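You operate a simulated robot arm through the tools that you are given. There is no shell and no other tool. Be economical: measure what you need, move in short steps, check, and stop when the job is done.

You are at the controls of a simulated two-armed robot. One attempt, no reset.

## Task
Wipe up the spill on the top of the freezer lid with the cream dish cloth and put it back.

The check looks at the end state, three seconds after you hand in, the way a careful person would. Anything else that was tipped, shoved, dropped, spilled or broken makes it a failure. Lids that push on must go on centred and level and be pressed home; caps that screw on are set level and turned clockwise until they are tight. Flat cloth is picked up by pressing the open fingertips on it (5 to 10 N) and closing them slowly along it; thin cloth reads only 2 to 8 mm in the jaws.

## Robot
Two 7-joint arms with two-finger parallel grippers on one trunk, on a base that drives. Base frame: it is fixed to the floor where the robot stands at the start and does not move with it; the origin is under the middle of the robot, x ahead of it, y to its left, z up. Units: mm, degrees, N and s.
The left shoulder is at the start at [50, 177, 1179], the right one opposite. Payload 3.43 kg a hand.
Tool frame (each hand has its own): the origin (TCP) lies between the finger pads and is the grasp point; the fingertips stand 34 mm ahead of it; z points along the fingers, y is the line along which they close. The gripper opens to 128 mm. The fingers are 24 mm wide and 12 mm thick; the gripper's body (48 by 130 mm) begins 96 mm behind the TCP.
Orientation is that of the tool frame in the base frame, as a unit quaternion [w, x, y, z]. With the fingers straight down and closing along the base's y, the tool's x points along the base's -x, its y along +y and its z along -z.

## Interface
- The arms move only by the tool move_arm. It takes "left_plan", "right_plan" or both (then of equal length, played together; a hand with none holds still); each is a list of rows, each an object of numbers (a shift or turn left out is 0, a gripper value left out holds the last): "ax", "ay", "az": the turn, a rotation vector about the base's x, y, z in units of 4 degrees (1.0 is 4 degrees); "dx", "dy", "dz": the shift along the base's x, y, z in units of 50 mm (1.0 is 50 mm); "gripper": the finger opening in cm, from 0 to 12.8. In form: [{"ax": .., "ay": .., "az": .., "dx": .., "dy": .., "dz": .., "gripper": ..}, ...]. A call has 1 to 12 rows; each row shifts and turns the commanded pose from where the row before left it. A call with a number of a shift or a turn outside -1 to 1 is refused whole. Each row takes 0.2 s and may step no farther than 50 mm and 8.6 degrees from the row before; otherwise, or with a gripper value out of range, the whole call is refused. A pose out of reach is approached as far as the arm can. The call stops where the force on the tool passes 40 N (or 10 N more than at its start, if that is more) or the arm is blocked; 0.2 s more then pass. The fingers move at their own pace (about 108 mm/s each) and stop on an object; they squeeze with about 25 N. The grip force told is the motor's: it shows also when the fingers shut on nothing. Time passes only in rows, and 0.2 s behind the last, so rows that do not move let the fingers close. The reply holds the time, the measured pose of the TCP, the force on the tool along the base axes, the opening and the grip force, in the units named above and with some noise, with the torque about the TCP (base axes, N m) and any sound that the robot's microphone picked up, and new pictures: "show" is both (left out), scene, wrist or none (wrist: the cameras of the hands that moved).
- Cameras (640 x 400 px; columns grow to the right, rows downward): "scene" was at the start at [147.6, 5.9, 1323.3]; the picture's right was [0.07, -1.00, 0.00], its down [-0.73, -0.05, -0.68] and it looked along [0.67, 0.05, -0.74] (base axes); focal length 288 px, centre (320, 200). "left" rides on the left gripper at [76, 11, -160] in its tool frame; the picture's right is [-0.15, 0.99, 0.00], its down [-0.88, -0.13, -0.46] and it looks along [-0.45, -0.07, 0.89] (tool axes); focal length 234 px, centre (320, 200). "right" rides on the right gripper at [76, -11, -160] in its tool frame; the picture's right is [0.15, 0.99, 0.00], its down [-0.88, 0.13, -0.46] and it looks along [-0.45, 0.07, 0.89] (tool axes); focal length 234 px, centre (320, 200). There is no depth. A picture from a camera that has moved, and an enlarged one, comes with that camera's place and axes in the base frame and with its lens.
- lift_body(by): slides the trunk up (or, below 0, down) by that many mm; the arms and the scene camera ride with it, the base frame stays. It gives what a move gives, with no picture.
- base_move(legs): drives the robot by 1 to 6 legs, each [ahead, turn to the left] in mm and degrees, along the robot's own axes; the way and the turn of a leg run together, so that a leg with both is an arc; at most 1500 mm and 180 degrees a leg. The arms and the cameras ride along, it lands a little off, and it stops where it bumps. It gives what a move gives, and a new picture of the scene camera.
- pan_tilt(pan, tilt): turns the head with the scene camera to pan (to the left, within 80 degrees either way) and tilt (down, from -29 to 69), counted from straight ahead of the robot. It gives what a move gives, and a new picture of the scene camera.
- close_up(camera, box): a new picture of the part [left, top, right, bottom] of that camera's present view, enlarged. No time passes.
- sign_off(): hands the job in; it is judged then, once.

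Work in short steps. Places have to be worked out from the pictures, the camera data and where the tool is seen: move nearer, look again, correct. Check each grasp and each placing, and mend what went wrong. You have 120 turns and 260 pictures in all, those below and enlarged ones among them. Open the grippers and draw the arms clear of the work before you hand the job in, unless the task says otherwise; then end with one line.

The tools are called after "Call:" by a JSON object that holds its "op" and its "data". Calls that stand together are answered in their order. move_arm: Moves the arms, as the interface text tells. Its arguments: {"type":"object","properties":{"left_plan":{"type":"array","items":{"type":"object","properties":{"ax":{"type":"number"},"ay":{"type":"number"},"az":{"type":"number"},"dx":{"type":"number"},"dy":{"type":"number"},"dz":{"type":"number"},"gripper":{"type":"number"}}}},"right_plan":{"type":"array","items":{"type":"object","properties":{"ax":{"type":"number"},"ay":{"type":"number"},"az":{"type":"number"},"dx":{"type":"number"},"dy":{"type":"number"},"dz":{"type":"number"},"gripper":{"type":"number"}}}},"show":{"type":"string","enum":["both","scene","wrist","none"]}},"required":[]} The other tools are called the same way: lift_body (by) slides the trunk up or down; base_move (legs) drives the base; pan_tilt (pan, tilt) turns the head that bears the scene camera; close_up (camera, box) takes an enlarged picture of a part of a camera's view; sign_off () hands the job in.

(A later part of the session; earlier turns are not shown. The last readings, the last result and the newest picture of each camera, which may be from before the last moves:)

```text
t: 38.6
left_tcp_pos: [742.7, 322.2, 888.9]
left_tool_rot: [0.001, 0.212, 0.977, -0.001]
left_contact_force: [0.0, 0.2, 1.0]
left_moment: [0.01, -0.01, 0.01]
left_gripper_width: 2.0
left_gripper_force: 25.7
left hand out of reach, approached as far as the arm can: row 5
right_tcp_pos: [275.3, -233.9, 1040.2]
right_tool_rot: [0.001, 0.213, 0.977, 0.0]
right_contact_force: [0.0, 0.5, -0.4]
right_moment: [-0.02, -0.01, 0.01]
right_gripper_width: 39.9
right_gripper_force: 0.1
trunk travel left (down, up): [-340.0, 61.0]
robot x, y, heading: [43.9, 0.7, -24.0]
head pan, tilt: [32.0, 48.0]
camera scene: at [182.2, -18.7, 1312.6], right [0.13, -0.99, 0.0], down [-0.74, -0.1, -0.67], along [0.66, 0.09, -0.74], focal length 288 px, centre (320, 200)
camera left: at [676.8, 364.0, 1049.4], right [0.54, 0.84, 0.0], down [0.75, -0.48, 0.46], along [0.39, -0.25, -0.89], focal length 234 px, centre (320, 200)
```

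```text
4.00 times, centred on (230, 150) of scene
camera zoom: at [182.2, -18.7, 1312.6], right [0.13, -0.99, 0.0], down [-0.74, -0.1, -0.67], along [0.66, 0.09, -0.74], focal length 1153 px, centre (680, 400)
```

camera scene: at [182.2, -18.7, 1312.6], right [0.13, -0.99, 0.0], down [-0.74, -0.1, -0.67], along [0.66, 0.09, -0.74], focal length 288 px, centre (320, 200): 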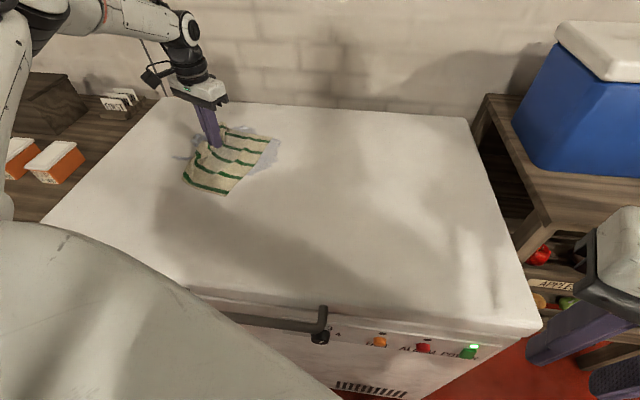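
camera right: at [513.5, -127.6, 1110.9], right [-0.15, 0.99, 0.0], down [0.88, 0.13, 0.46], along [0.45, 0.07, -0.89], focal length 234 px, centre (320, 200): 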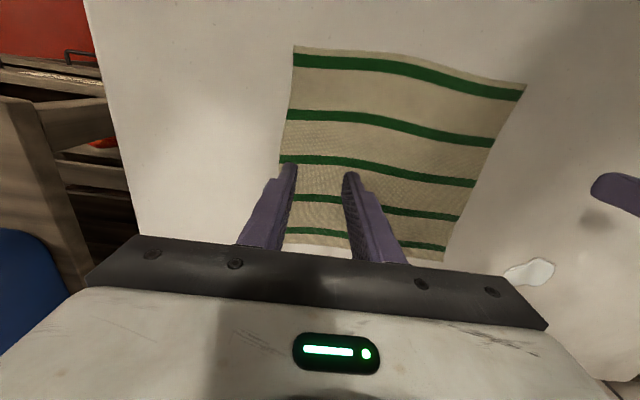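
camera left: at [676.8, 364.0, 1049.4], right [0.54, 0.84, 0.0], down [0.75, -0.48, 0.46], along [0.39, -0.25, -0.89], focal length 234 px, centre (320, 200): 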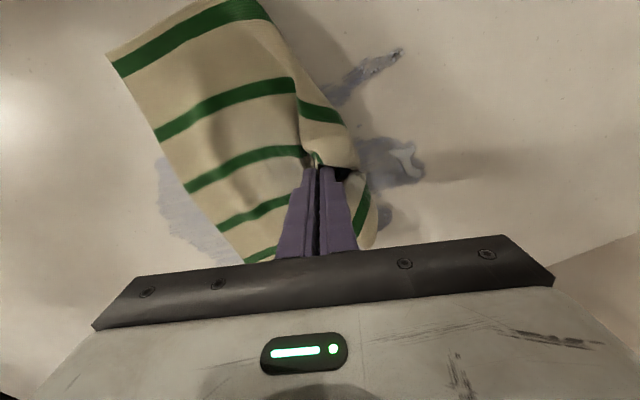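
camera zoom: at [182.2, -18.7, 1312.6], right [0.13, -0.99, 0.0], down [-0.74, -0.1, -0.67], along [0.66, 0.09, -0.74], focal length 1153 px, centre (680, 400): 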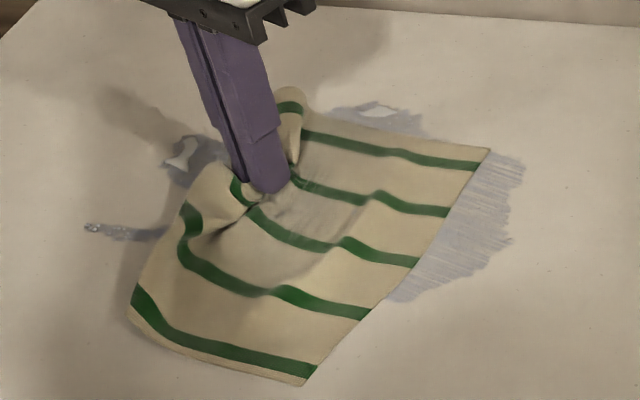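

Streaky film remains at about x 655–800, y 165–215, with small drops near (772, 397), (693, 418) and (841, 287). I wipe the streaks first: lift, go to (795, 195), press, and stroke toward the robot.

Call:
{"op": "move_arm", "data": {"left_plan": [{"dz": 0.9}, {"dz": 0.6}, {"dy": -0.8, "dx": 0.3}, {"dy": -0.8, "dx": 0.3}, {"dy": -0.8, "dx": 0.3}, {"dz": -0.8}, {"dz": -0.75}, {}], "show": "both"}}

```text
t: 40.4
left_tcp_pos: [755.5, 207.4, 898.2]
left_tool_rot: [0.003, 0.212, 0.977, -0.001]
left_contact_force: [-0.3, 0.2, 0.0]
left_moment: [0.01, -0.02, 0.0]
left_gripper_width: 2.0
left_gripper_force: 24.7
left hand out of reach, approached as far as the arm can: row 5, 6, 7
right_tcp_pos: [274.9, -235.4, 1040.1]
right_tool_rot: [0.0, 0.213, 0.977, 0.001]
right_contact_force: [0.0, -0.4, 0.0]
right_moment: [-0.02, 0.0, 0.02]
right_gripper_width: 39.8
right_gripper_force: 0.1
trunk travel left (down, up): [-340.0, 61.0]
robot x, y, heading: [40.6, 0.2, -24.6]
head pan, tilt: [32.0, 48.0]
camera scene: at [182.3, -18.9, 1312.6], right [0.13, -0.99, 0.0], down [-0.74, -0.1, -0.67], along [0.66, 0.09, -0.74], focal length 288 px, centre (320, 200)
camera left: at [689.5, 248.6, 1058.1], right [0.54, 0.84, 0.0], down [0.75, -0.48, 0.46], along [0.39, -0.25, -0.89], focal length 234 px, centre (320, 200)
```

scene: 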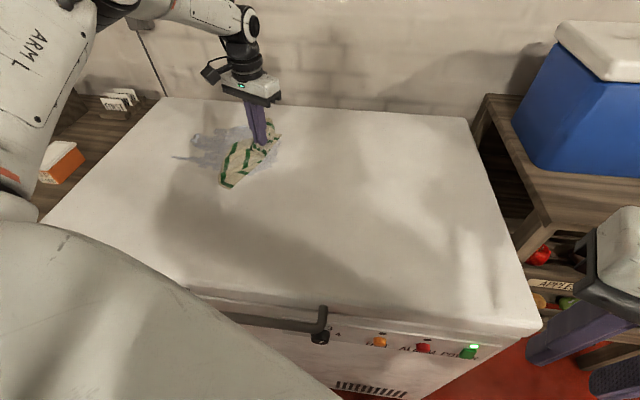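
left: 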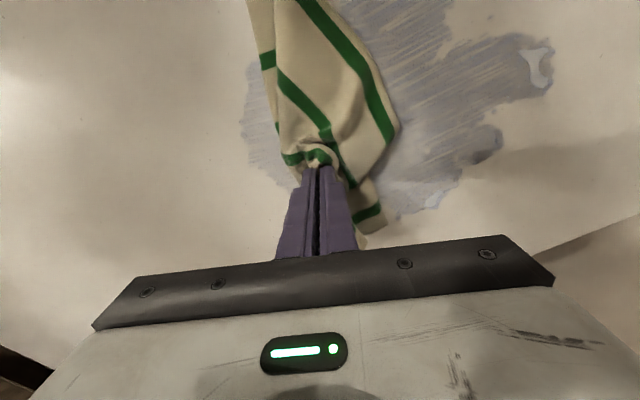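

The hand runs out of reach at x≈755. I lift it a little and drive the robot 50 mm along its heading, toward the freezer.

Call:
{"op": "move_arm", "data": {"left_plan": [{"dz": 0.6, "dx": -0.4}, {"dz": 0.6, "dx": -0.4}, {}], "show": "none"}}

Call:
{"op": "base_move", "data": {"legs": [[50, 0]]}}

```text
t: 41.2
left_tcp_pos: [714.3, 206.4, 957.1]
left_tool_rot: [0.001, 0.21, 0.978, -0.001]
left_contact_force: [0.1, -0.5, 0.2]
left_moment: [-0.01, 0.04, -0.02]
left_gripper_width: 1.9
left_gripper_force: 25.2
right_tcp_pos: [274.2, -234.9, 1040.6]
right_tool_rot: [0.0, 0.213, 0.977, 0.0]
right_contact_force: [0.2, -0.1, 0.2]
right_moment: [-0.01, 0.01, 0.0]
right_gripper_width: 40.1
right_gripper_force: 0.2
trunk travel left (down, up): [-340.0, 61.0]
robot x, y, heading: [41.7, 1.8, -24.5]
head pan, tilt: [32.0, 48.0]
```

```text
t: 42.1
left_tcp_pos: [761.3, 186.5, 955.4]
left_tool_rot: [0.001, 0.212, 0.977, -0.001]
left_contact_force: [-0.1, -1.1, -0.6]
left_moment: [0.01, 0.01, 0.0]
left_gripper_width: 1.9
left_gripper_force: 24.4
right_tcp_pos: [320.9, -256.1, 1041.6]
right_tool_rot: [-0.001, 0.213, 0.977, 0.0]
right_contact_force: [0.5, 0.2, 0.0]
right_moment: [-0.03, 0.06, 0.0]
right_gripper_width: 40.1
right_gripper_force: 0.0
trunk travel left (down, up): [-340.0, 61.0]
robot x, y, heading: [86.4, -18.4, -24.5]
head pan, tilt: [32.0, 48.0]
camera scene: at [228.8, -40.1, 1312.4], right [0.13, -0.99, 0.0], down [-0.74, -0.1, -0.67], along [0.66, 0.09, -0.74], focal length 288 px, centre (320, 200)
```

scene: 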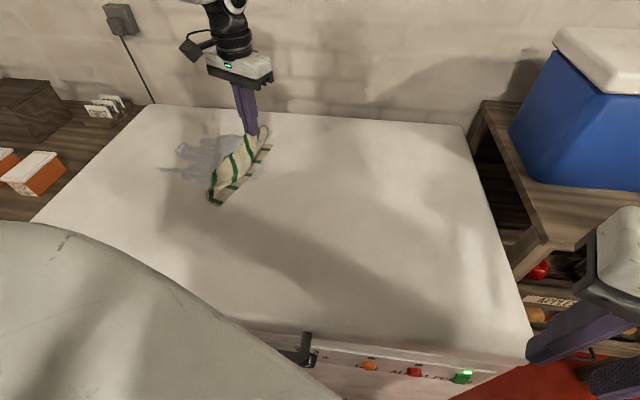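

No bump. I enlarge the puddle region to map what is left.

Call:
{"op": "close_up", "data": {"camera": "scene", "box": [140, 110, 300, 210]}}

```text
4.00 times, centred on (220, 160) of scene
camera zoom: at [228.8, -40.1, 1312.4], right [0.13, -0.99, 0.0], down [-0.74, -0.1, -0.67], along [0.66, 0.09, -0.74], focal length 1153 px, centre (720, 360)
```

zoom: 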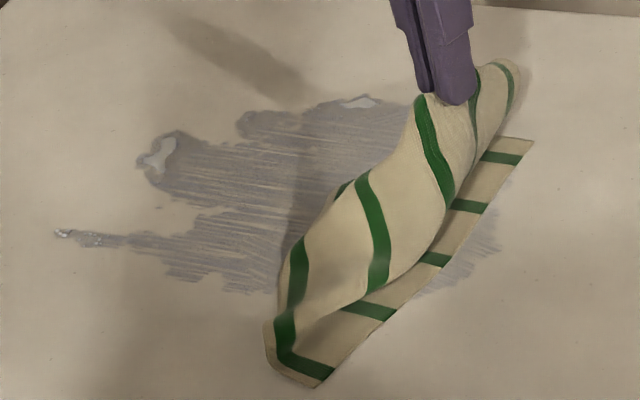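

Film spans about y 165–400. I tilt the tool 12° outward for reach, carry the cloth past the outer drops to about (772, 405), and set down to wipe back inward.

Call:
{"op": "move_arm", "data": {"left_plan": [{"ax": 0.35, "ay": -0.67, "dz": 0.5}, {"ax": 0.35, "ay": -0.67, "dy": 0.5}, {"ax": 0.35, "ay": -0.67, "dy": 0.8}, {"ax": 0.35, "ay": -0.67, "dy": 0.8}, {"dy": 0.8}, {"dy": 0.8}, {"dy": 0.6}, {"dz": -0.8}, {"dz": -0.8}, {"dz": -0.3}, {}], "show": "both"}}

```text
t: 44.5
left_tcp_pos: [760.5, 402.1, 887.4]
left_tool_rot: [0.085, 0.211, 0.972, 0.066]
left_contact_force: [1.3, 1.3, 6.4]
left_moment: [0.0, -0.03, 0.05]
left_gripper_width: 2.1
left_gripper_force: 25.2
right_tcp_pos: [319.7, -254.8, 1040.9]
right_tool_rot: [0.0, 0.213, 0.977, 0.0]
right_contact_force: [-0.6, 0.5, -0.5]
right_moment: [-0.03, -0.01, 0.0]
right_gripper_width: 40.0
right_gripper_force: 0.1
trunk travel left (down, up): [-340.0, 61.0]
robot x, y, heading: [85.4, -20.3, -24.6]
head pan, tilt: [32.0, 48.0]
camera scene: at [227.4, -40.0, 1312.8], right [0.13, -0.99, 0.0], down [-0.74, -0.1, -0.67], along [0.66, 0.09, -0.74], focal length 288 px, centre (320, 200)
camera left: at [666.5, 428.0, 1036.1], right [0.53, 0.83, 0.18], down [0.65, -0.53, 0.54], along [0.55, -0.17, -0.82], focal length 234 px, centre (320, 200)
```

scene: 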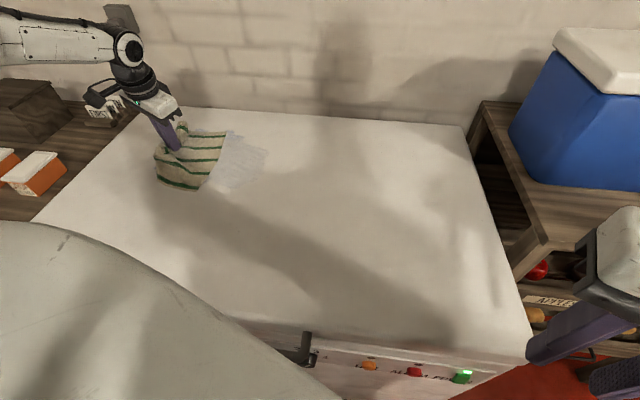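
left: 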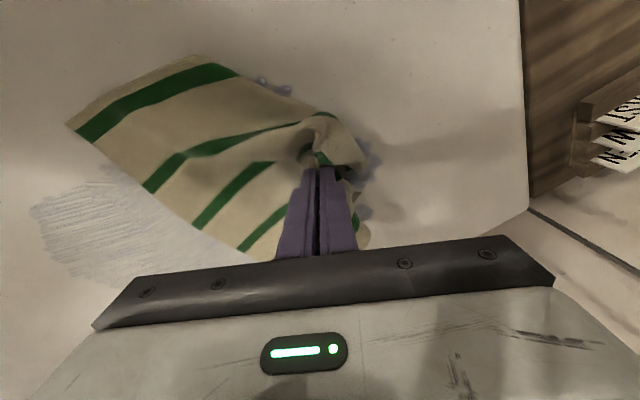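

Contact is 6 N with the cloth down over the outer drops. Now I wipe inward along −y at this pressure.

Call:
{"op": "move_arm", "data": {"left_plan": [{"dy": 0.5}, {"dy": -0.5}, {"dy": -0.5}, {"dy": -0.5}, {"dy": -0.5}, {"dy": -0.5}, {"dy": -0.5}, {"dy": -0.5}, {"dy": -0.5}, {"dy": -0.5}, {"dy": -0.5}, {}], "show": "both"}}

```text
t: 47.1
left_tcp_pos: [759.4, 176.1, 887.3]
left_tool_rot: [0.083, 0.211, 0.972, 0.066]
left_contact_force: [-0.3, 2.7, 8.2]
left_moment: [0.06, 0.09, 0.0]
left_gripper_width: 2.2
left_gripper_force: 24.9
right_tcp_pos: [319.8, -255.5, 1041.2]
right_tool_rot: [0.0, 0.213, 0.977, 0.0]
right_contact_force: [0.2, 0.8, 0.4]
right_moment: [-0.01, 0.0, 0.02]
right_gripper_width: 40.0
right_gripper_force: 0.1
trunk travel left (down, up): [-340.0, 61.0]
robot x, y, heading: [88.3, -18.8, -24.2]
head pan, tilt: [32.0, 48.0]
camera scene: at [226.9, -39.7, 1312.7], right [0.13, -0.99, 0.0], down [-0.74, -0.1, -0.67], along [0.66, 0.09, -0.74], focal length 288 px, centre (320, 200)
camera left: at [665.3, 202.0, 1036.1], right [0.52, 0.83, 0.18], down [0.65, -0.53, 0.54], along [0.55, -0.17, -0.82], focal length 234 px, centre (320, 200)
```

scene: 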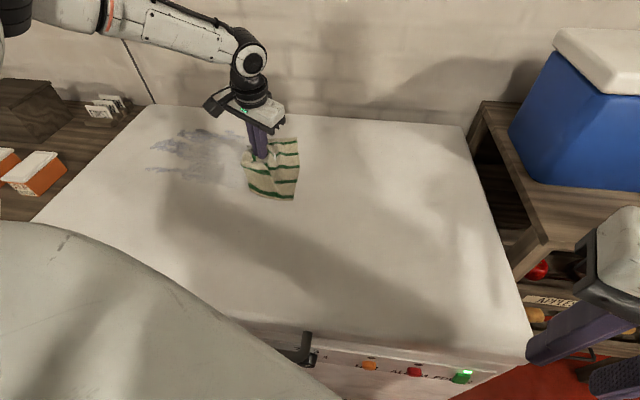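
left: 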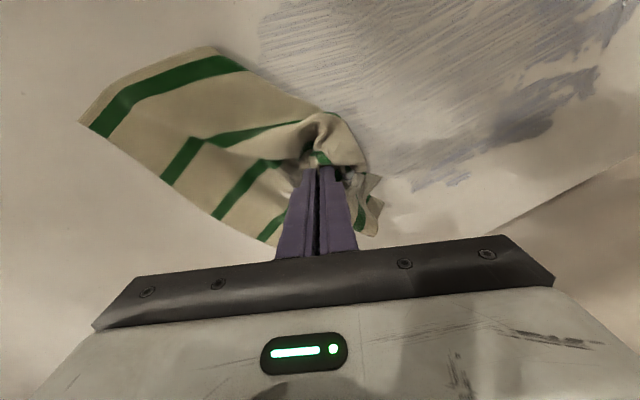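

The cloth slides well with the hand. I check how the film looks now.

Call:
{"op": "close_up", "data": {"camera": "scene", "box": [120, 105, 280, 205]}}

```text
4.00 times, centred on (200, 155) of scene
camera zoom: at [226.9, -39.7, 1312.7], right [0.13, -0.99, 0.0], down [-0.74, -0.1, -0.67], along [0.66, 0.09, -0.74], focal length 1153 px, centre (800, 380)
```

zoom: 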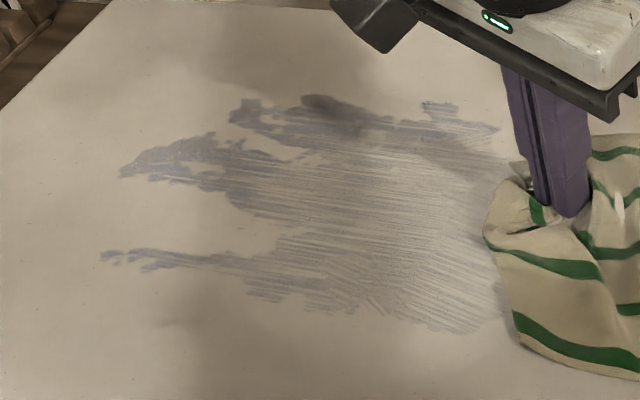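

The film thins each pass, but it spans x 655–855, y 190–475. I tilt a further 8° and run the far lane: lift, go out to (815, 440), set down, then wipe inward.

Call:
{"op": "move_arm", "data": {"left_plan": [{"dz": 0.7}, {"ax": 0.46, "ay": -0.89, "dy": 0.8}, {"ax": 0.46, "ay": -0.89, "dy": 0.8}, {"dy": 0.9, "dx": 0.2}, {"dy": 0.9, "dx": 0.2}, {"dy": 0.9, "dx": 0.3}, {"dy": 0.8, "dx": 0.4}, {"dz": -0.35}, {"dz": -0.3}, {}], "show": "both"}}

```text
t: 49.3
left_tcp_pos: [813.9, 429.7, 888.3]
left_tool_rot: [0.139, 0.209, 0.962, 0.112]
left_contact_force: [-0.2, 0.6, 5.6]
left_moment: [0.02, 0.06, 0.01]
left_gripper_width: 1.9
left_gripper_force: 25.2
right_tcp_pos: [320.0, -256.6, 1040.5]
right_tool_rot: [0.001, 0.213, 0.977, 0.0]
right_contact_force: [0.5, -0.3, 0.4]
right_moment: [0.05, 0.01, -0.02]
right_gripper_width: 39.8
right_gripper_force: 0.0
trunk travel left (down, up): [-340.0, 61.0]
robot x, y, heading: [89.2, -18.9, -24.7]
head pan, tilt: [32.0, 48.0]
camera scene: at [227.2, -40.1, 1312.8], right [0.13, -0.99, 0.0], down [-0.74, -0.1, -0.67], along [0.66, 0.09, -0.74], focal length 288 px, centre (320, 200)
camera left: at [702.0, 446.8, 1025.6], right [0.49, 0.82, 0.3], down [0.58, -0.57, 0.58], along [0.65, -0.11, -0.75], focal length 234 px, centre (320, 200)
```

scene: 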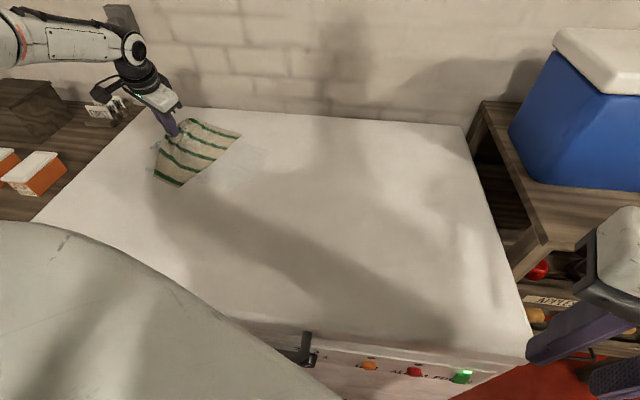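
left: 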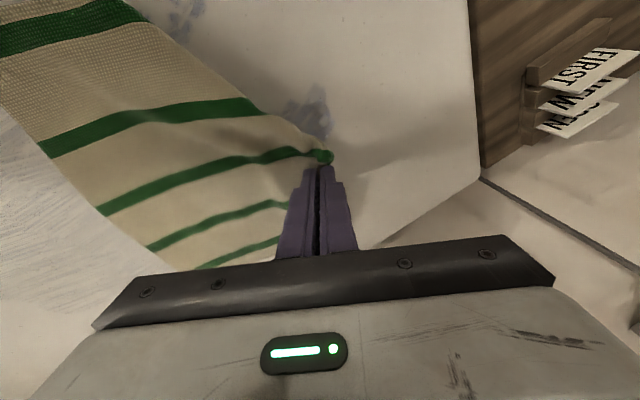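

The far lane is within reach. Wet patches remain near (775, 460) and (690, 430), so I hop past the first, then wipe inward with a slow sweep.

Call:
{"op": "move_arm", "data": {"left_plan": [{"dz": 0.5}, {"dy": 0.7, "dx": -0.3}, {"dy": 0.5, "dx": -0.3}, {"dz": -0.5}, {"dy": -0.7}, {"dy": -0.7}, {"dy": -0.7}, {"dy": -0.7}, {"dy": -0.7}, {"dy": -0.7}, {"dy": -0.7}, {"dy": -0.7}], "show": "scene"}}

Call:
{"op": "close_up", "data": {"camera": "scene", "box": [120, 105, 280, 205]}}

```text
t: 51.9
left_tcp_pos: [786.9, 209.7, 888.0]
left_tool_rot: [0.137, 0.208, 0.962, 0.111]
left_contact_force: [0.3, 0.9, 4.2]
left_moment: [0.02, 0.0, -0.05]
left_gripper_width: 2.1
left_gripper_force: 25.0
right_tcp_pos: [320.0, -256.3, 1040.1]
right_tool_rot: [0.0, 0.213, 0.977, 0.0]
right_contact_force: [0.4, 0.5, 0.1]
right_moment: [0.0, -0.04, 0.01]
right_gripper_width: 39.9
right_gripper_force: 0.1
trunk travel left (down, up): [-340.0, 61.0]
robot x, y, heading: [88.8, -18.8, -24.7]
head pan, tilt: [32.0, 48.0]
camera scene: at [227.5, -40.3, 1312.7], right [0.13, -0.99, 0.0], down [-0.74, -0.1, -0.67], along [0.66, 0.09, -0.74], focal length 288 px, centre (320, 200)
```

scene: 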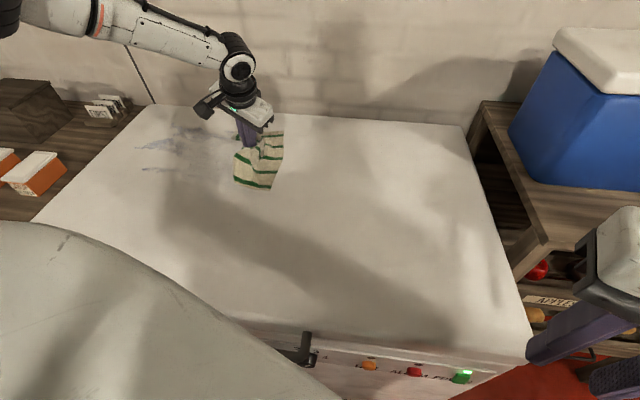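

```text
4.00 times, centred on (200, 155) of scene
camera zoom: at [227.5, -40.3, 1312.7], right [0.13, -0.99, 0.0], down [-0.74, -0.1, -0.67], along [0.66, 0.09, -0.74], focal length 1153 px, centre (800, 380)
```

zoom: 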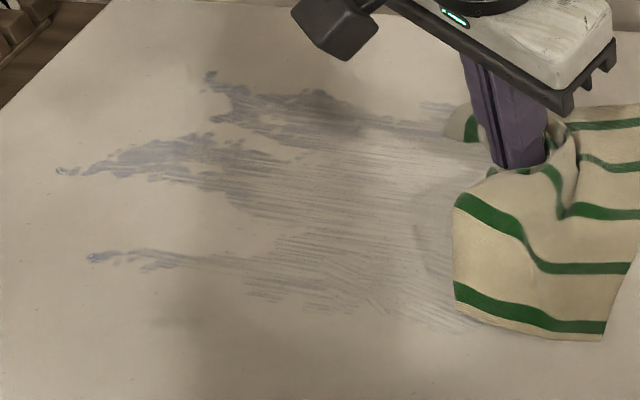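

The middle is fading; thin tips remain outward at about (871, 471), (762, 517) and (690, 450). I need more reach, so I lift and try to drive another 35 mm ahead.

Call:
{"op": "move_arm", "data": {"left_plan": [{"dz": 0.8}, {"dz": 0.6, "dx": -0.5}, {}], "show": "none"}}

Call:
{"op": "base_move", "data": {"legs": [[35, 0]]}}

```text
t: 52.7
left_tcp_pos: [759.6, 209.7, 956.5]
left_tool_rot: [0.136, 0.209, 0.962, 0.11]
left_contact_force: [-0.3, 0.4, -0.2]
left_moment: [-0.02, 0.02, 0.0]
left_gripper_width: 2.1
left_gripper_force: 24.9
right_tcp_pos: [319.9, -255.9, 1039.8]
right_tool_rot: [0.0, 0.214, 0.977, 0.001]
right_contact_force: [0.0, 0.5, 0.5]
right_moment: [-0.01, 0.0, 0.0]
right_gripper_width: 39.8
right_gripper_force: 0.1
trunk travel left (down, up): [-340.0, 61.0]
robot x, y, heading: [89.9, -20.4, -24.3]
head pan, tilt: [32.0, 48.0]
```

```text
t: 53.6
left_tcp_pos: [777.5, 200.5, 956.7]
left_tool_rot: [0.136, 0.208, 0.962, 0.111]
left_contact_force: [-0.9, -0.9, 0.6]
left_moment: [-0.08, -0.02, 0.0]
left_gripper_width: 2.4
left_gripper_force: 25.4
right_tcp_pos: [335.4, -264.3, 1040.3]
right_tool_rot: [0.0, 0.215, 0.977, -0.001]
right_contact_force: [-0.5, 0.4, 0.3]
right_moment: [-0.02, -0.03, 0.01]
right_gripper_width: 40.0
right_gripper_force: 0.0
trunk travel left (down, up): [-340.0, 61.0]
robot x, y, heading: [99.5, -35.0, -24.7]
head pan, tilt: [32.0, 48.0]
camera scene: at [242.0, -52.6, 1312.7], right [0.13, -0.99, 0.0], down [-0.74, -0.1, -0.67], along [0.66, 0.09, -0.74], focal length 288 px, centre (320, 200)
```

scene: 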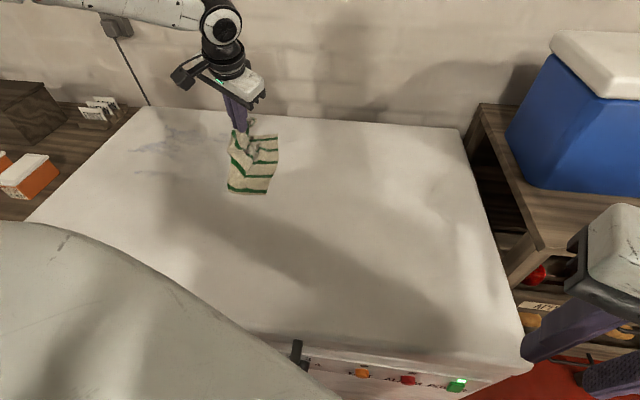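

It moved about 17 mm. Now I tilt to about 35° and carry the cloth high to beyond the far tip, TCP about (855, 470).

Call:
{"op": "move_arm", "data": {"left_plan": [{"dz": 0.7}, {"ax": 0.46, "ay": -0.82, "dy": 0.6}, {"ax": 0.46, "ay": -0.82, "dy": 0.7}, {"ax": 0.46, "ay": -0.82, "dy": 0.7, "dx": 0.2}, {"ax": 0.46, "ay": -0.82, "dy": 0.8, "dx": 0.3}, {"dy": 0.9, "dx": 0.3}, {"dy": 0.9, "dx": 0.3}, {"dy": 0.8, "dx": 0.4}, {"dz": -0.6}, {"dz": -0.6}, {"dz": -0.5}, {}], "show": "both"}}

```text
t: 56.2
left_tcp_pos: [851.4, 468.8, 904.7]
left_tool_rot: [0.232, 0.202, 0.931, 0.195]
left_contact_force: [-0.1, 0.4, -0.1]
left_moment: [-0.02, 0.02, -0.05]
left_gripper_width: 1.8
left_gripper_force: 24.9
right_tcp_pos: [335.8, -264.1, 1039.9]
right_tool_rot: [0.0, 0.214, 0.977, 0.0]
right_contact_force: [0.5, -1.4, 0.1]
right_moment: [0.0, -0.01, -0.01]
right_gripper_width: 39.9
right_gripper_force: 0.1
trunk travel left (down, up): [-340.0, 61.0]
robot x, y, heading: [99.1, -30.3, -24.5]
head pan, tilt: [32.0, 48.0]
camera scene: at [242.7, -53.0, 1312.6], right [0.13, -0.99, 0.0], down [-0.74, -0.1, -0.67], along [0.66, 0.09, -0.74], focal length 288 px, centre (320, 200)
camera left: at [711.9, 470.5, 1014.8], right [0.4, 0.76, 0.5], down [0.44, -0.64, 0.62], along [0.8, -0.03, -0.6], focal length 234 px, centre (320, 200)
```

scene: 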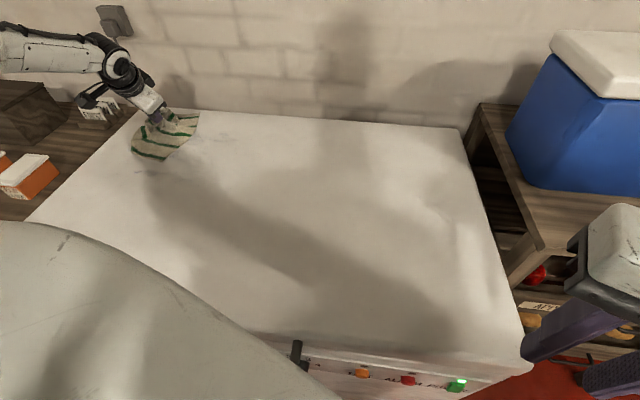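
left: 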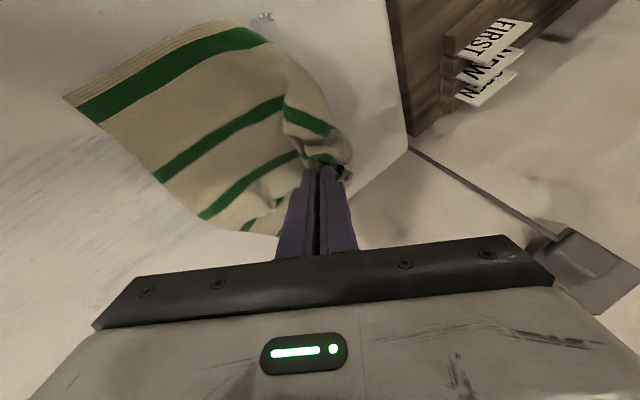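

Reach works and the cloth covers the far tips; one drop is left at (761, 511). I lower and sweep inward.

Call:
{"op": "move_arm", "data": {"left_plan": [{"dz": -0.3}, {"dz": -0.1, "dy": -0.2}, {"dy": -0.7}, {"dy": -0.7}, {"dy": -0.7}, {"dy": -0.7}, {"dy": -0.7}, {"dy": -0.7}, {"dy": -0.7}, {}], "show": "scene"}}

Call:
{"op": "close_up", "data": {"camera": "scene", "box": [100, 100, 276, 210]}}

```text
t: 58.4
left_tcp_pos: [852.7, 215.4, 887.5]
left_tool_rot: [0.23, 0.203, 0.932, 0.195]
left_contact_force: [-0.2, 0.0, -0.2]
left_moment: [-0.03, -0.02, 0.0]
left_gripper_width: 2.3
left_gripper_force: 24.9
right_tcp_pos: [335.9, -264.1, 1041.6]
right_tool_rot: [0.0, 0.214, 0.977, -0.001]
right_contact_force: [-0.8, -1.2, 0.6]
right_moment: [-0.01, 0.0, -0.01]
right_gripper_width: 39.8
right_gripper_force: 0.0
trunk travel left (down, up): [-340.0, 61.0]
robot x, y, heading: [102.8, -35.3, -24.6]
head pan, tilt: [32.0, 48.0]
camera scene: at [242.7, -52.8, 1312.6], right [0.13, -0.99, 0.0], down [-0.74, -0.1, -0.67], along [0.66, 0.09, -0.74], focal length 288 px, centre (320, 200)
```

scene: 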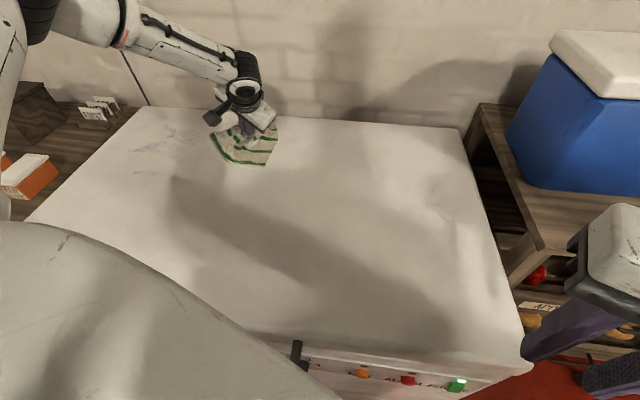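

```text
3.64 times, centred on (188, 155) of scene
camera zoom: at [242.7, -52.8, 1312.6], right [0.13, -0.99, 0.0], down [-0.74, -0.1, -0.67], along [0.66, 0.09, -0.74], focal length 1048 px, centre (800, 364)
```

zoom: 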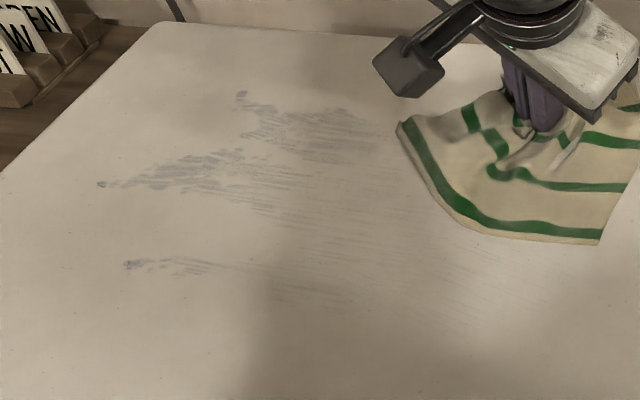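

Much fainter now. Next lane: carry high to (765, 528), set down and sweep inward.

Call:
{"op": "move_arm", "data": {"left_plan": [{"dz": 0.9}, {"dz": 0.7}, {"dy": 0.9, "dx": -0.25}, {"dy": 0.9, "dx": -0.25}, {"dy": 0.9, "dx": -0.25}, {"dy": 0.9, "dx": -0.25}, {"dy": 0.9, "dx": -0.25}, {"dy": 0.9, "dx": -0.25}, {"dy": 0.9, "dx": -0.25}, {"dz": -0.9}, {"dz": -0.75}, {}], "show": "wrist"}}

Call:
{"op": "move_arm", "data": {"left_plan": [{"dy": -0.3}, {"dy": -0.7}, {"dy": -0.7}, {"dy": -0.7}, {"dy": -0.7}, {"dy": -0.7}, {"dy": -0.7}, {"dy": -0.7}, {"dy": -0.7}, {}], "show": "scene"}}

Call:
{"op": "close_up", "data": {"camera": "scene", "box": [100, 100, 276, 210]}}

```text
t: 61.0
left_tcp_pos: [767.2, 531.3, 887.1]
left_tool_rot: [0.233, 0.203, 0.93, 0.197]
left_contact_force: [1.8, 1.3, 9.4]
left_moment: [0.02, -0.12, -0.04]
left_gripper_width: 2.1
left_gripper_force: 24.9
right_tcp_pos: [336.5, -265.4, 1040.9]
right_tool_rot: [0.0, 0.214, 0.977, 0.002]
right_contact_force: [-0.2, 0.0, -0.9]
right_moment: [-0.02, 0.04, 0.03]
right_gripper_width: 40.0
right_gripper_force: 0.0
trunk travel left (down, up): [-340.0, 61.0]
robot x, y, heading: [101.8, -37.6, -24.7]
head pan, tilt: [32.0, 48.0]
camera left: at [625.4, 531.4, 995.6], right [0.4, 0.76, 0.51], down [0.44, -0.65, 0.62], along [0.8, -0.03, -0.59], focal length 234 px, centre (320, 200)
```

left: 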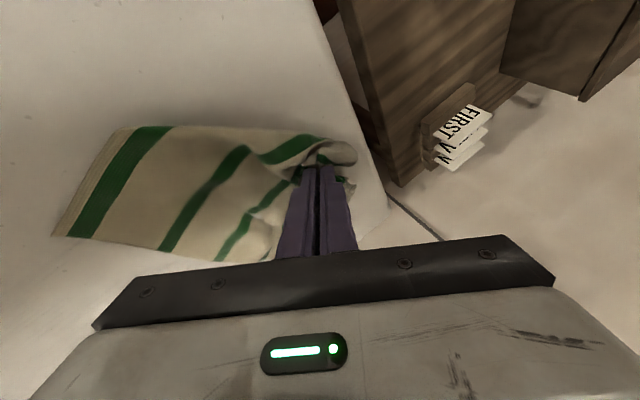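

```text
t: 63.2
left_tcp_pos: [763.0, 234.3, 886.9]
left_tool_rot: [0.233, 0.203, 0.931, 0.196]
left_contact_force: [0.6, 1.0, 10.7]
left_moment: [0.06, -0.05, -0.02]
left_gripper_width: 2.2
left_gripper_force: 25.2
right_tcp_pos: [335.8, -263.9, 1040.6]
right_tool_rot: [-0.001, 0.214, 0.977, 0.0]
right_contact_force: [1.0, -0.5, -1.3]
right_moment: [0.02, 0.0, 0.01]
right_gripper_width: 40.0
right_gripper_force: 0.0
trunk travel left (down, up): [-340.0, 61.0]
robot x, y, heading: [102.3, -36.1, -24.5]
head pan, tilt: [32.0, 48.0]
camera scene: at [241.7, -53.2, 1312.8], right [0.13, -0.99, 0.0], down [-0.74, -0.1, -0.67], along [0.66, 0.09, -0.74], focal length 288 px, centre (320, 200)
```

scene: 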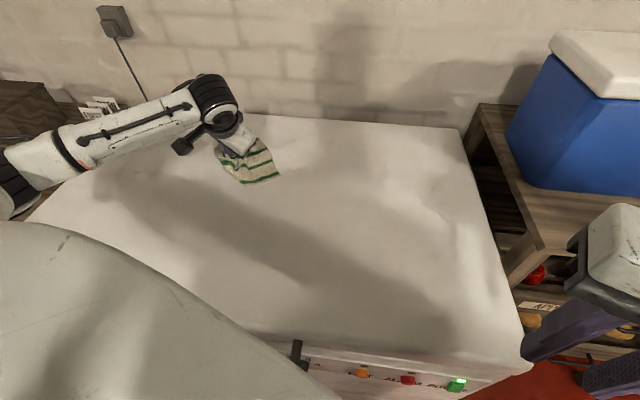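

```text
3.64 times, centred on (188, 155) of scene
camera zoom: at [241.7, -53.2, 1312.8], right [0.13, -0.99, 0.0], down [-0.74, -0.1, -0.67], along [0.66, 0.09, -0.74], focal length 1048 px, centre (800, 364)
```

zoom: 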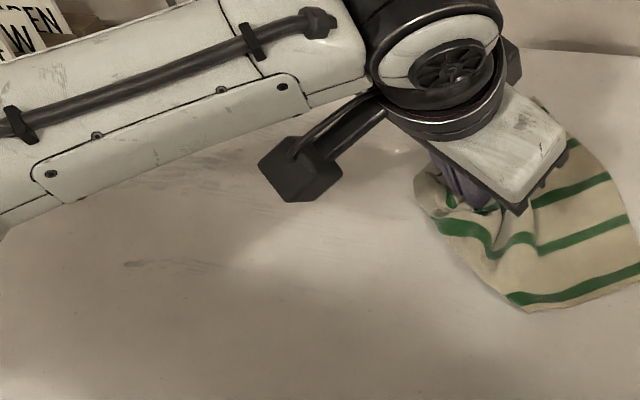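

Good; faint streaks remain. Next lane nearer the robot: carry to (700, 465), set down, sweep inward.

Call:
{"op": "move_arm", "data": {"left_plan": [{"dz": 0.9}, {"dz": 0.7}, {"dy": 0.9, "dx": -0.25}, {"dy": 0.9, "dx": -0.25}, {"dy": 0.9, "dx": -0.25}, {"dy": 0.9, "dx": -0.25}, {"dy": 0.9, "dx": -0.25}, {"dz": -0.9}, {"dz": -0.7}, {}], "show": "both"}}

```text
t: 65.4
left_tcp_pos: [702.3, 461.1, 886.4]
left_tool_rot: [0.236, 0.203, 0.93, 0.197]
left_contact_force: [1.5, 1.0, 15.7]
left_moment: [0.05, -0.09, -0.05]
left_gripper_width: 2.0
left_gripper_force: 24.5
right_tcp_pos: [335.7, -264.2, 1040.1]
right_tool_rot: [0.0, 0.214, 0.977, 0.001]
right_contact_force: [0.8, -0.3, 0.5]
right_moment: [0.0, 0.01, 0.0]
right_gripper_width: 39.6
right_gripper_force: 0.1
trunk travel left (down, up): [-340.0, 61.0]
robot x, y, heading: [101.6, -33.4, -24.4]
head pan, tilt: [32.0, 48.0]
camera scene: at [241.4, -54.0, 1313.0], right [0.13, -0.99, 0.0], down [-0.74, -0.1, -0.67], along [0.66, 0.09, -0.74], focal length 288 px, centre (320, 200)
camera left: at [561.7, 462.0, 995.3], right [0.4, 0.76, 0.51], down [0.44, -0.65, 0.62], along [0.8, -0.03, -0.59], focal length 234 px, centre (320, 200)
```

scene: 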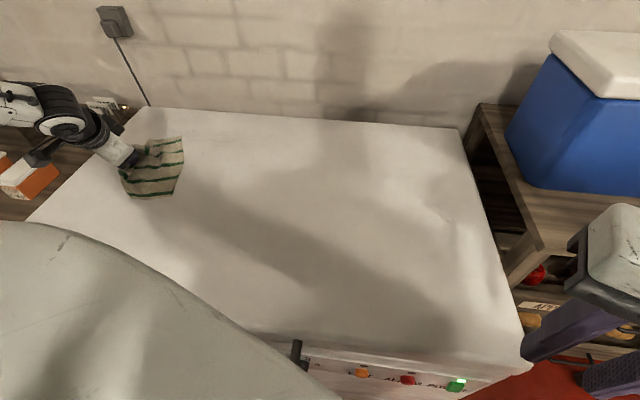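
left: 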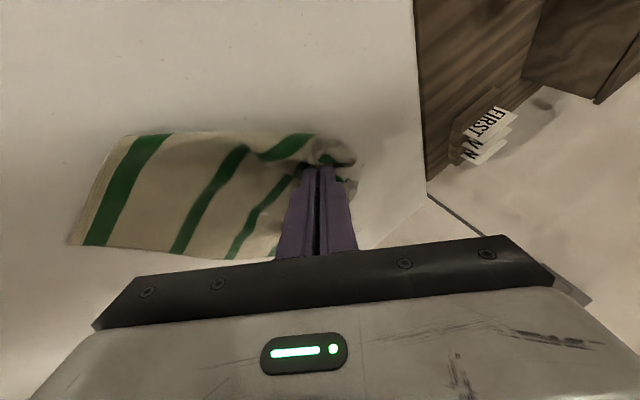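

Set down at 15 N. I sweep inward to y≈200 and look.

Call:
{"op": "move_arm", "data": {"left_plan": [{"dy": -0.3, "dz": 0.03}, {"dy": -0.7}, {"dy": -0.7}, {"dy": -0.7}, {"dy": -0.7}, {"dy": -0.7}, {"dy": -0.7}, {"dy": -0.7}, {"dx": 0.5, "dz": 0.2}, {}], "show": "scene"}}

Call:
{"op": "close_up", "data": {"camera": "scene", "box": [100, 100, 276, 210]}}

```text
t: 67.6
left_tcp_pos: [726.1, 200.7, 894.5]
left_tool_rot: [0.23, 0.204, 0.932, 0.194]
left_contact_force: [0.1, -0.1, -0.6]
left_moment: [-0.01, 0.01, 0.02]
left_gripper_width: 1.9
left_gripper_force: 25.3
right_tcp_pos: [337.0, -262.3, 1039.7]
right_tool_rot: [0.0, 0.214, 0.977, 0.0]
right_contact_force: [0.3, -0.4, -0.5]
right_moment: [0.01, 0.01, -0.03]
right_gripper_width: 40.0
right_gripper_force: 0.1
trunk travel left (down, up): [-340.0, 61.0]
robot x, y, heading: [100.8, -39.0, -24.3]
head pan, tilt: [32.0, 48.0]
camera scene: at [242.9, -53.0, 1312.5], right [0.13, -0.99, 0.0], down [-0.74, -0.1, -0.67], along [0.66, 0.09, -0.74], focal length 288 px, centre (320, 200)
```

scene: 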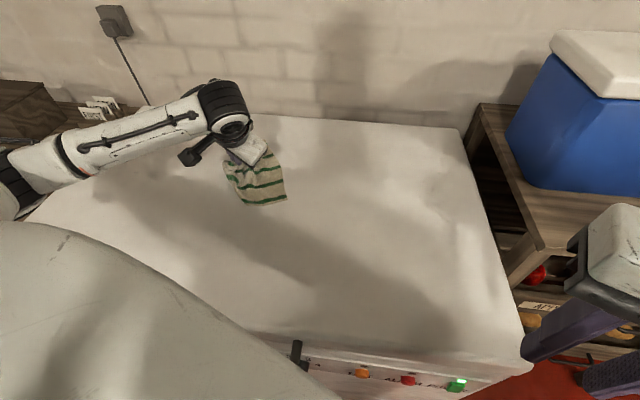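

```text
3.64 times, centred on (188, 155) of scene
camera zoom: at [242.9, -53.0, 1312.5], right [0.13, -0.99, 0.0], down [-0.74, -0.1, -0.67], along [0.66, 0.09, -0.74], focal length 1048 px, centre (800, 364)
```

zoom: 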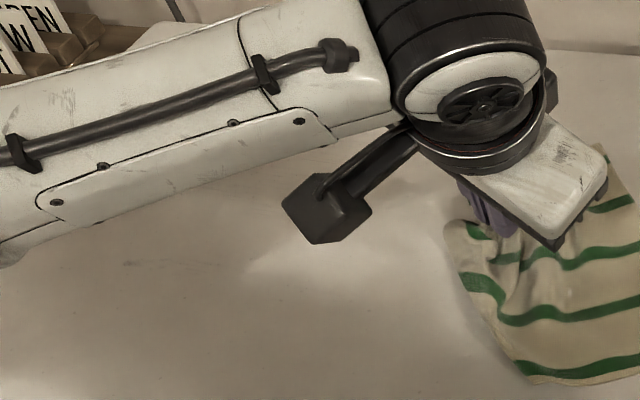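

Near region is almost clean. Now the far lane again: carry to (865, 475), set down, and sweep inward.

Call:
{"op": "move_arm", "data": {"left_plan": [{"dz": 0.9}, {"dz": 0.7}, {"dy": 0.8, "dx": 0.4}, {"dy": 0.8, "dx": 0.4}, {"dy": 0.8, "dx": 0.4}, {"dy": 0.8, "dx": 0.4}, {"dy": 0.8, "dx": 0.4}, {"dy": 0.8, "dx": 0.4}, {"dy": 0.7, "dx": 0.4}, {"dz": -0.9}, {"dz": -0.8}, {}], "show": "both"}}

```text
t: 70.2
left_tcp_pos: [867.6, 474.1, 890.2]
left_tool_rot: [0.231, 0.203, 0.931, 0.194]
left_contact_force: [0.1, 0.5, 0.9]
left_moment: [-0.03, -0.03, -0.03]
left_gripper_width: 1.8
left_gripper_force: 25.1
right_tcp_pos: [338.2, -264.7, 1039.9]
right_tool_rot: [0.0, 0.214, 0.977, 0.0]
right_contact_force: [-1.0, 0.2, 0.2]
right_moment: [-0.01, -0.03, -0.02]
right_gripper_width: 39.9
right_gripper_force: 0.0
trunk travel left (down, up): [-340.0, 61.0]
robot x, y, heading: [100.7, -32.0, -24.5]
head pan, tilt: [32.0, 48.0]
camera scene: at [242.7, -53.0, 1312.6], right [0.13, -0.99, 0.0], down [-0.74, -0.1, -0.67], along [0.66, 0.09, -0.74], focal length 288 px, centre (320, 200)
camera left: at [727.9, 475.0, 1000.4], right [0.4, 0.76, 0.5], down [0.44, -0.64, 0.62], along [0.8, -0.03, -0.6], focal length 234 px, centre (320, 200)
```

scene: 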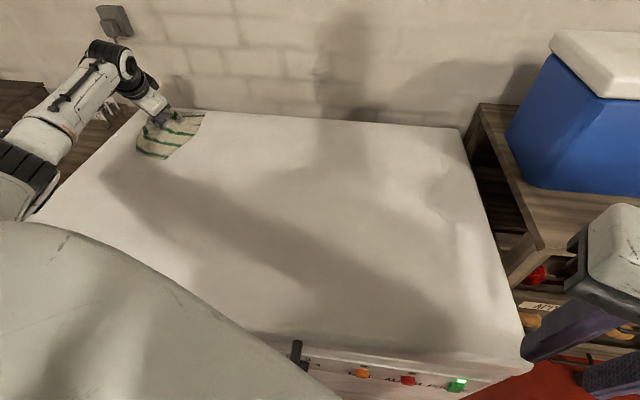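
left: 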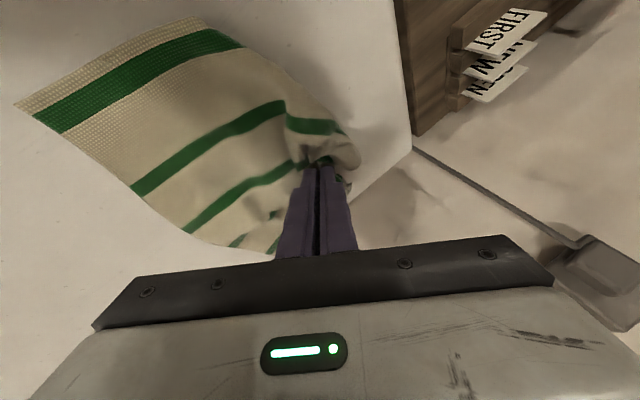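

Call:
{"op": "move_arm", "data": {"left_plan": [{"dz": -0.1}, {"dy": -0.7}, {"dy": -0.7}, {"dy": -0.7}, {"dy": -0.7}, {"dy": -0.7}, {"dy": -0.7}, {"dy": -0.7}, {"dz": 0.8, "dy": -0.5}, {"dz": 0.8, "dy": -0.5}, {}], "show": "both"}}

Call:
{"op": "close_up", "data": {"camera": "scene", "box": [100, 90, 276, 200]}}

```text
t: 72.6
left_tcp_pos: [867.4, 179.8, 965.7]
left_tool_rot: [0.23, 0.203, 0.931, 0.196]
left_contact_force: [0.7, 0.1, -0.9]
left_moment: [-0.05, 0.04, -0.01]
left_gripper_width: 2.1
left_gripper_force: 25.0
right_tcp_pos: [337.0, -264.7, 1040.6]
right_tool_rot: [0.001, 0.214, 0.977, 0.0]
right_contact_force: [-0.1, 0.9, -0.7]
right_moment: [-0.01, 0.0, 0.01]
right_gripper_width: 39.7
right_gripper_force: 0.0
trunk travel left (down, up): [-340.0, 61.0]
robot x, y, heading: [101.4, -36.0, -24.4]
head pan, tilt: [32.0, 48.0]
camera scene: at [242.8, -52.8, 1312.6], right [0.13, -0.99, 0.0], down [-0.74, -0.1, -0.67], along [0.66, 0.09, -0.74], focal length 288 px, centre (320, 200)
camera left: at [726.5, 181.9, 1075.9], right [0.4, 0.76, 0.5], down [0.44, -0.64, 0.62], along [0.8, -0.03, -0.6], focal length 234 px, centre (320, 200)
```

scene: 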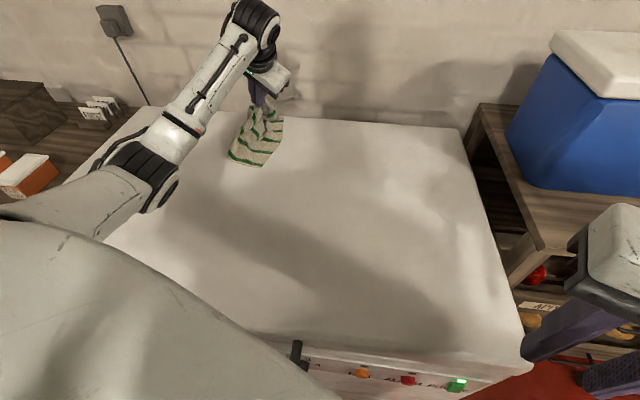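
left: 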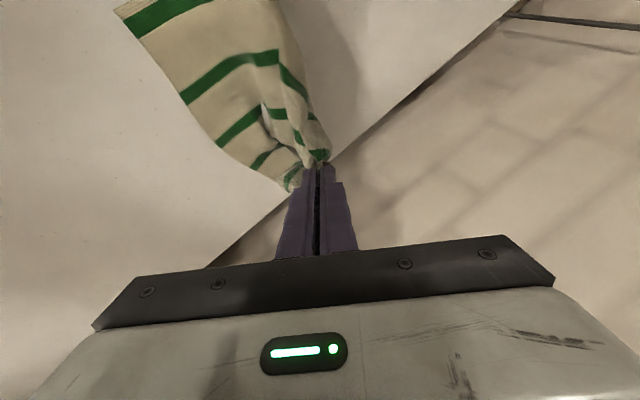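

```text
3.64 times, centred on (188, 145) of scene
camera zoom: at [242.8, -52.8, 1312.6], right [0.13, -0.99, 0.0], down [-0.74, -0.1, -0.67], along [0.66, 0.09, -0.74], focal length 1048 px, centre (800, 400)
```

zoom: 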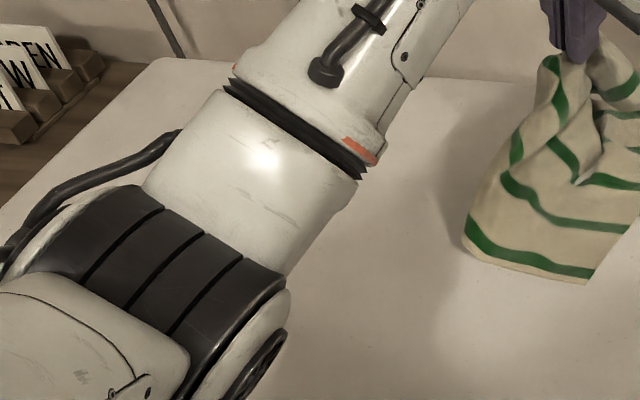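

The forearm blocks the view. I lift and undo the tilt while drawing back toward the cloth's home, which also frees the view.

Call:
{"op": "move_arm", "data": {"left_plan": [{"dz": 0.5, "ax": -0.46, "ay": 0.86}, {"dz": 0.5, "dx": -0.3, "ax": -0.46, "ay": 0.86}, {"dx": -0.5, "dy": -0.2, "ax": -0.46, "ay": 0.86}, {"dx": -0.5, "dy": -0.2, "ax": -0.46, "ay": 0.86}, {"dx": -0.5, "dy": -0.2, "ax": -0.46, "ay": 0.86}, {"dx": -0.5, "dy": -0.2, "ax": -0.46, "ay": 0.86}, {"dx": -0.5, "dy": -0.3, "ax": -0.46, "ay": 0.86}, {"dx": -0.5, "dy": -0.3, "ax": -0.46, "ay": 0.86}, {"ax": -0.48, "ay": 0.86, "dy": -0.4}, {"dy": -0.5}, {}], "show": "scene"}}

Call:
{"op": "close_up", "data": {"camera": "scene", "box": [90, 90, 282, 210]}}

```text
t: 75.0
left_tcp_pos: [703.0, 63.7, 1018.2]
left_tool_rot: [0.003, 0.213, 0.977, -0.002]
left_contact_force: [0.2, 0.5, -0.6]
left_moment: [0.05, 0.02, -0.01]
left_gripper_width: 2.3
left_gripper_force: 25.3
right_tcp_pos: [337.1, -264.1, 1040.8]
right_tool_rot: [0.0, 0.213, 0.977, 0.0]
right_contact_force: [-0.1, -0.2, -0.7]
right_moment: [0.0, -0.04, -0.02]
right_gripper_width: 39.7
right_gripper_force: 0.1
trunk travel left (down, up): [-340.0, 61.0]
robot x, y, heading: [102.0, -34.3, -24.6]
head pan, tilt: [32.0, 48.0]
camera scene: at [242.8, -52.7, 1312.6], right [0.13, -0.99, 0.0], down [-0.74, -0.1, -0.67], along [0.66, 0.09, -0.74], focal length 288 px, centre (320, 200)
```

scene: 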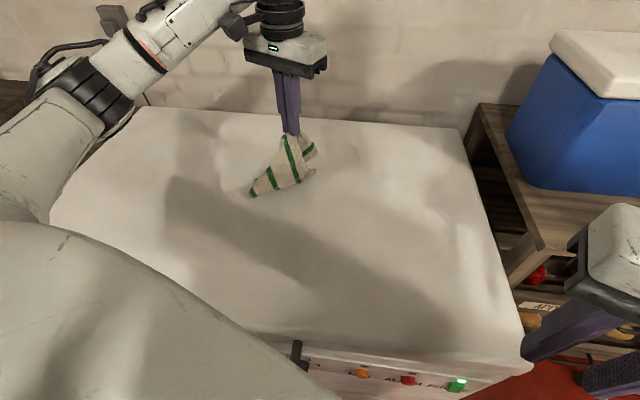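

```text
3.33 times, centred on (186, 150) of scene
camera zoom: at [242.8, -52.7, 1312.6], right [0.13, -0.99, 0.0], down [-0.74, -0.1, -0.67], along [0.66, 0.09, -0.74], focal length 961 px, centre (767, 367)
```

zoom: 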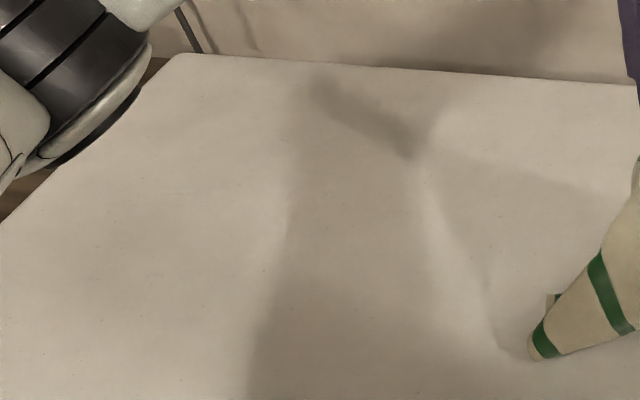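

The lid looks clean. To spread the cloth back I need to reach nearer the cloth's home on the right, so I lift the cloth, back off 40 mm and turn 18° more to the right.

Call:
{"op": "move_arm", "data": {"left_plan": [{"dz": 0.9, "dx": -0.4}, {"dz": 0.8, "dx": -0.4}, {"dx": -0.4}, {}], "show": "none"}}

Call:
{"op": "base_move", "data": {"legs": [[-40, 0], [0, -18]]}}

Call:
{"op": "pan_tilt", "data": {"pan": 42, "tilt": 48}}

```text
t: 76.0
left_tcp_pos: [641.2, 64.7, 1102.6]
left_tool_rot: [0.001, 0.211, 0.977, -0.001]
left_contact_force: [0.2, 0.5, -0.6]
left_moment: [0.01, -0.03, 0.02]
left_gripper_width: 2.0
left_gripper_force: 24.9
right_tcp_pos: [337.7, -264.0, 1041.3]
right_tool_rot: [0.0, 0.213, 0.977, 0.0]
right_contact_force: [0.2, 1.0, 0.5]
right_moment: [0.01, -0.01, -0.01]
right_gripper_width: 39.9
right_gripper_force: 0.1
trunk travel left (down, up): [-340.0, 61.0]
robot x, y, heading: [103.2, -36.6, -24.4]
head pan, tilt: [32.0, 48.0]
```

```text
t: 77.9
left_tcp_pos: [608.4, -93.0, 1101.2]
left_tool_rot: [0.003, 0.364, 0.931, -0.002]
left_contact_force: [-0.4, 0.9, -0.5]
left_moment: [0.03, -0.03, 0.03]
left_gripper_width: 2.2
left_gripper_force: 24.6
right_tcp_pos: [216.2, -309.5, 1040.8]
right_tool_rot: [0.0, 0.365, 0.931, 0.0]
right_contact_force: [-0.7, 0.1, -0.3]
right_moment: [-0.01, -0.01, -0.02]
right_gripper_width: 39.9
right_gripper_force: 0.1
trunk travel left (down, up): [-340.0, 61.0]
robot x, y, heading: [67.6, -15.9, -42.5]
head pan, tilt: [32.0, 48.0]
camera scene: at [193.0, -79.9, 1312.6], right [-0.18, -0.98, 0.0], down [-0.73, 0.14, -0.67], along [0.66, -0.12, -0.74], focal length 288 px, centre (320, 200)
```

scene: 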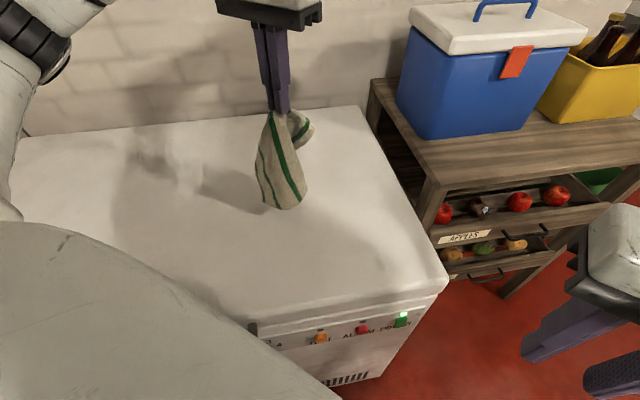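

```text
t: 78.6
left_tcp_pos: [608.0, -91.9, 1101.7]
left_tool_rot: [0.002, 0.364, 0.931, -0.002]
left_contact_force: [0.0, -0.8, -0.8]
left_moment: [-0.01, -0.01, 0.08]
left_gripper_width: 1.8
left_gripper_force: 25.1
right_tcp_pos: [217.9, -309.6, 1041.2]
right_tool_rot: [0.0, 0.365, 0.931, 0.0]
right_contact_force: [0.5, -0.2, -0.1]
right_moment: [0.0, 0.03, -0.04]
right_gripper_width: 40.1
right_gripper_force: 0.0
trunk travel left (down, up): [-340.0, 61.0]
robot x, y, heading: [69.1, -16.5, -42.6]
head pan, tilt: [42.0, 48.0]
camera scene: at [194.5, -65.8, 1312.6], right [-0.01, -1.0, 0.0], down [-0.74, 0.01, -0.67], along [0.67, -0.01, -0.74], focal length 288 px, centre (320, 200)
```

scene: 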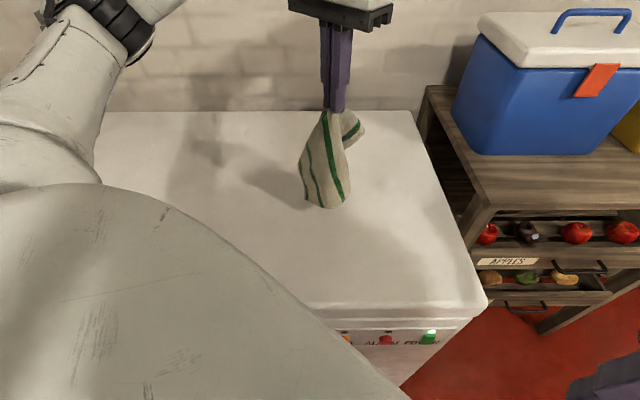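

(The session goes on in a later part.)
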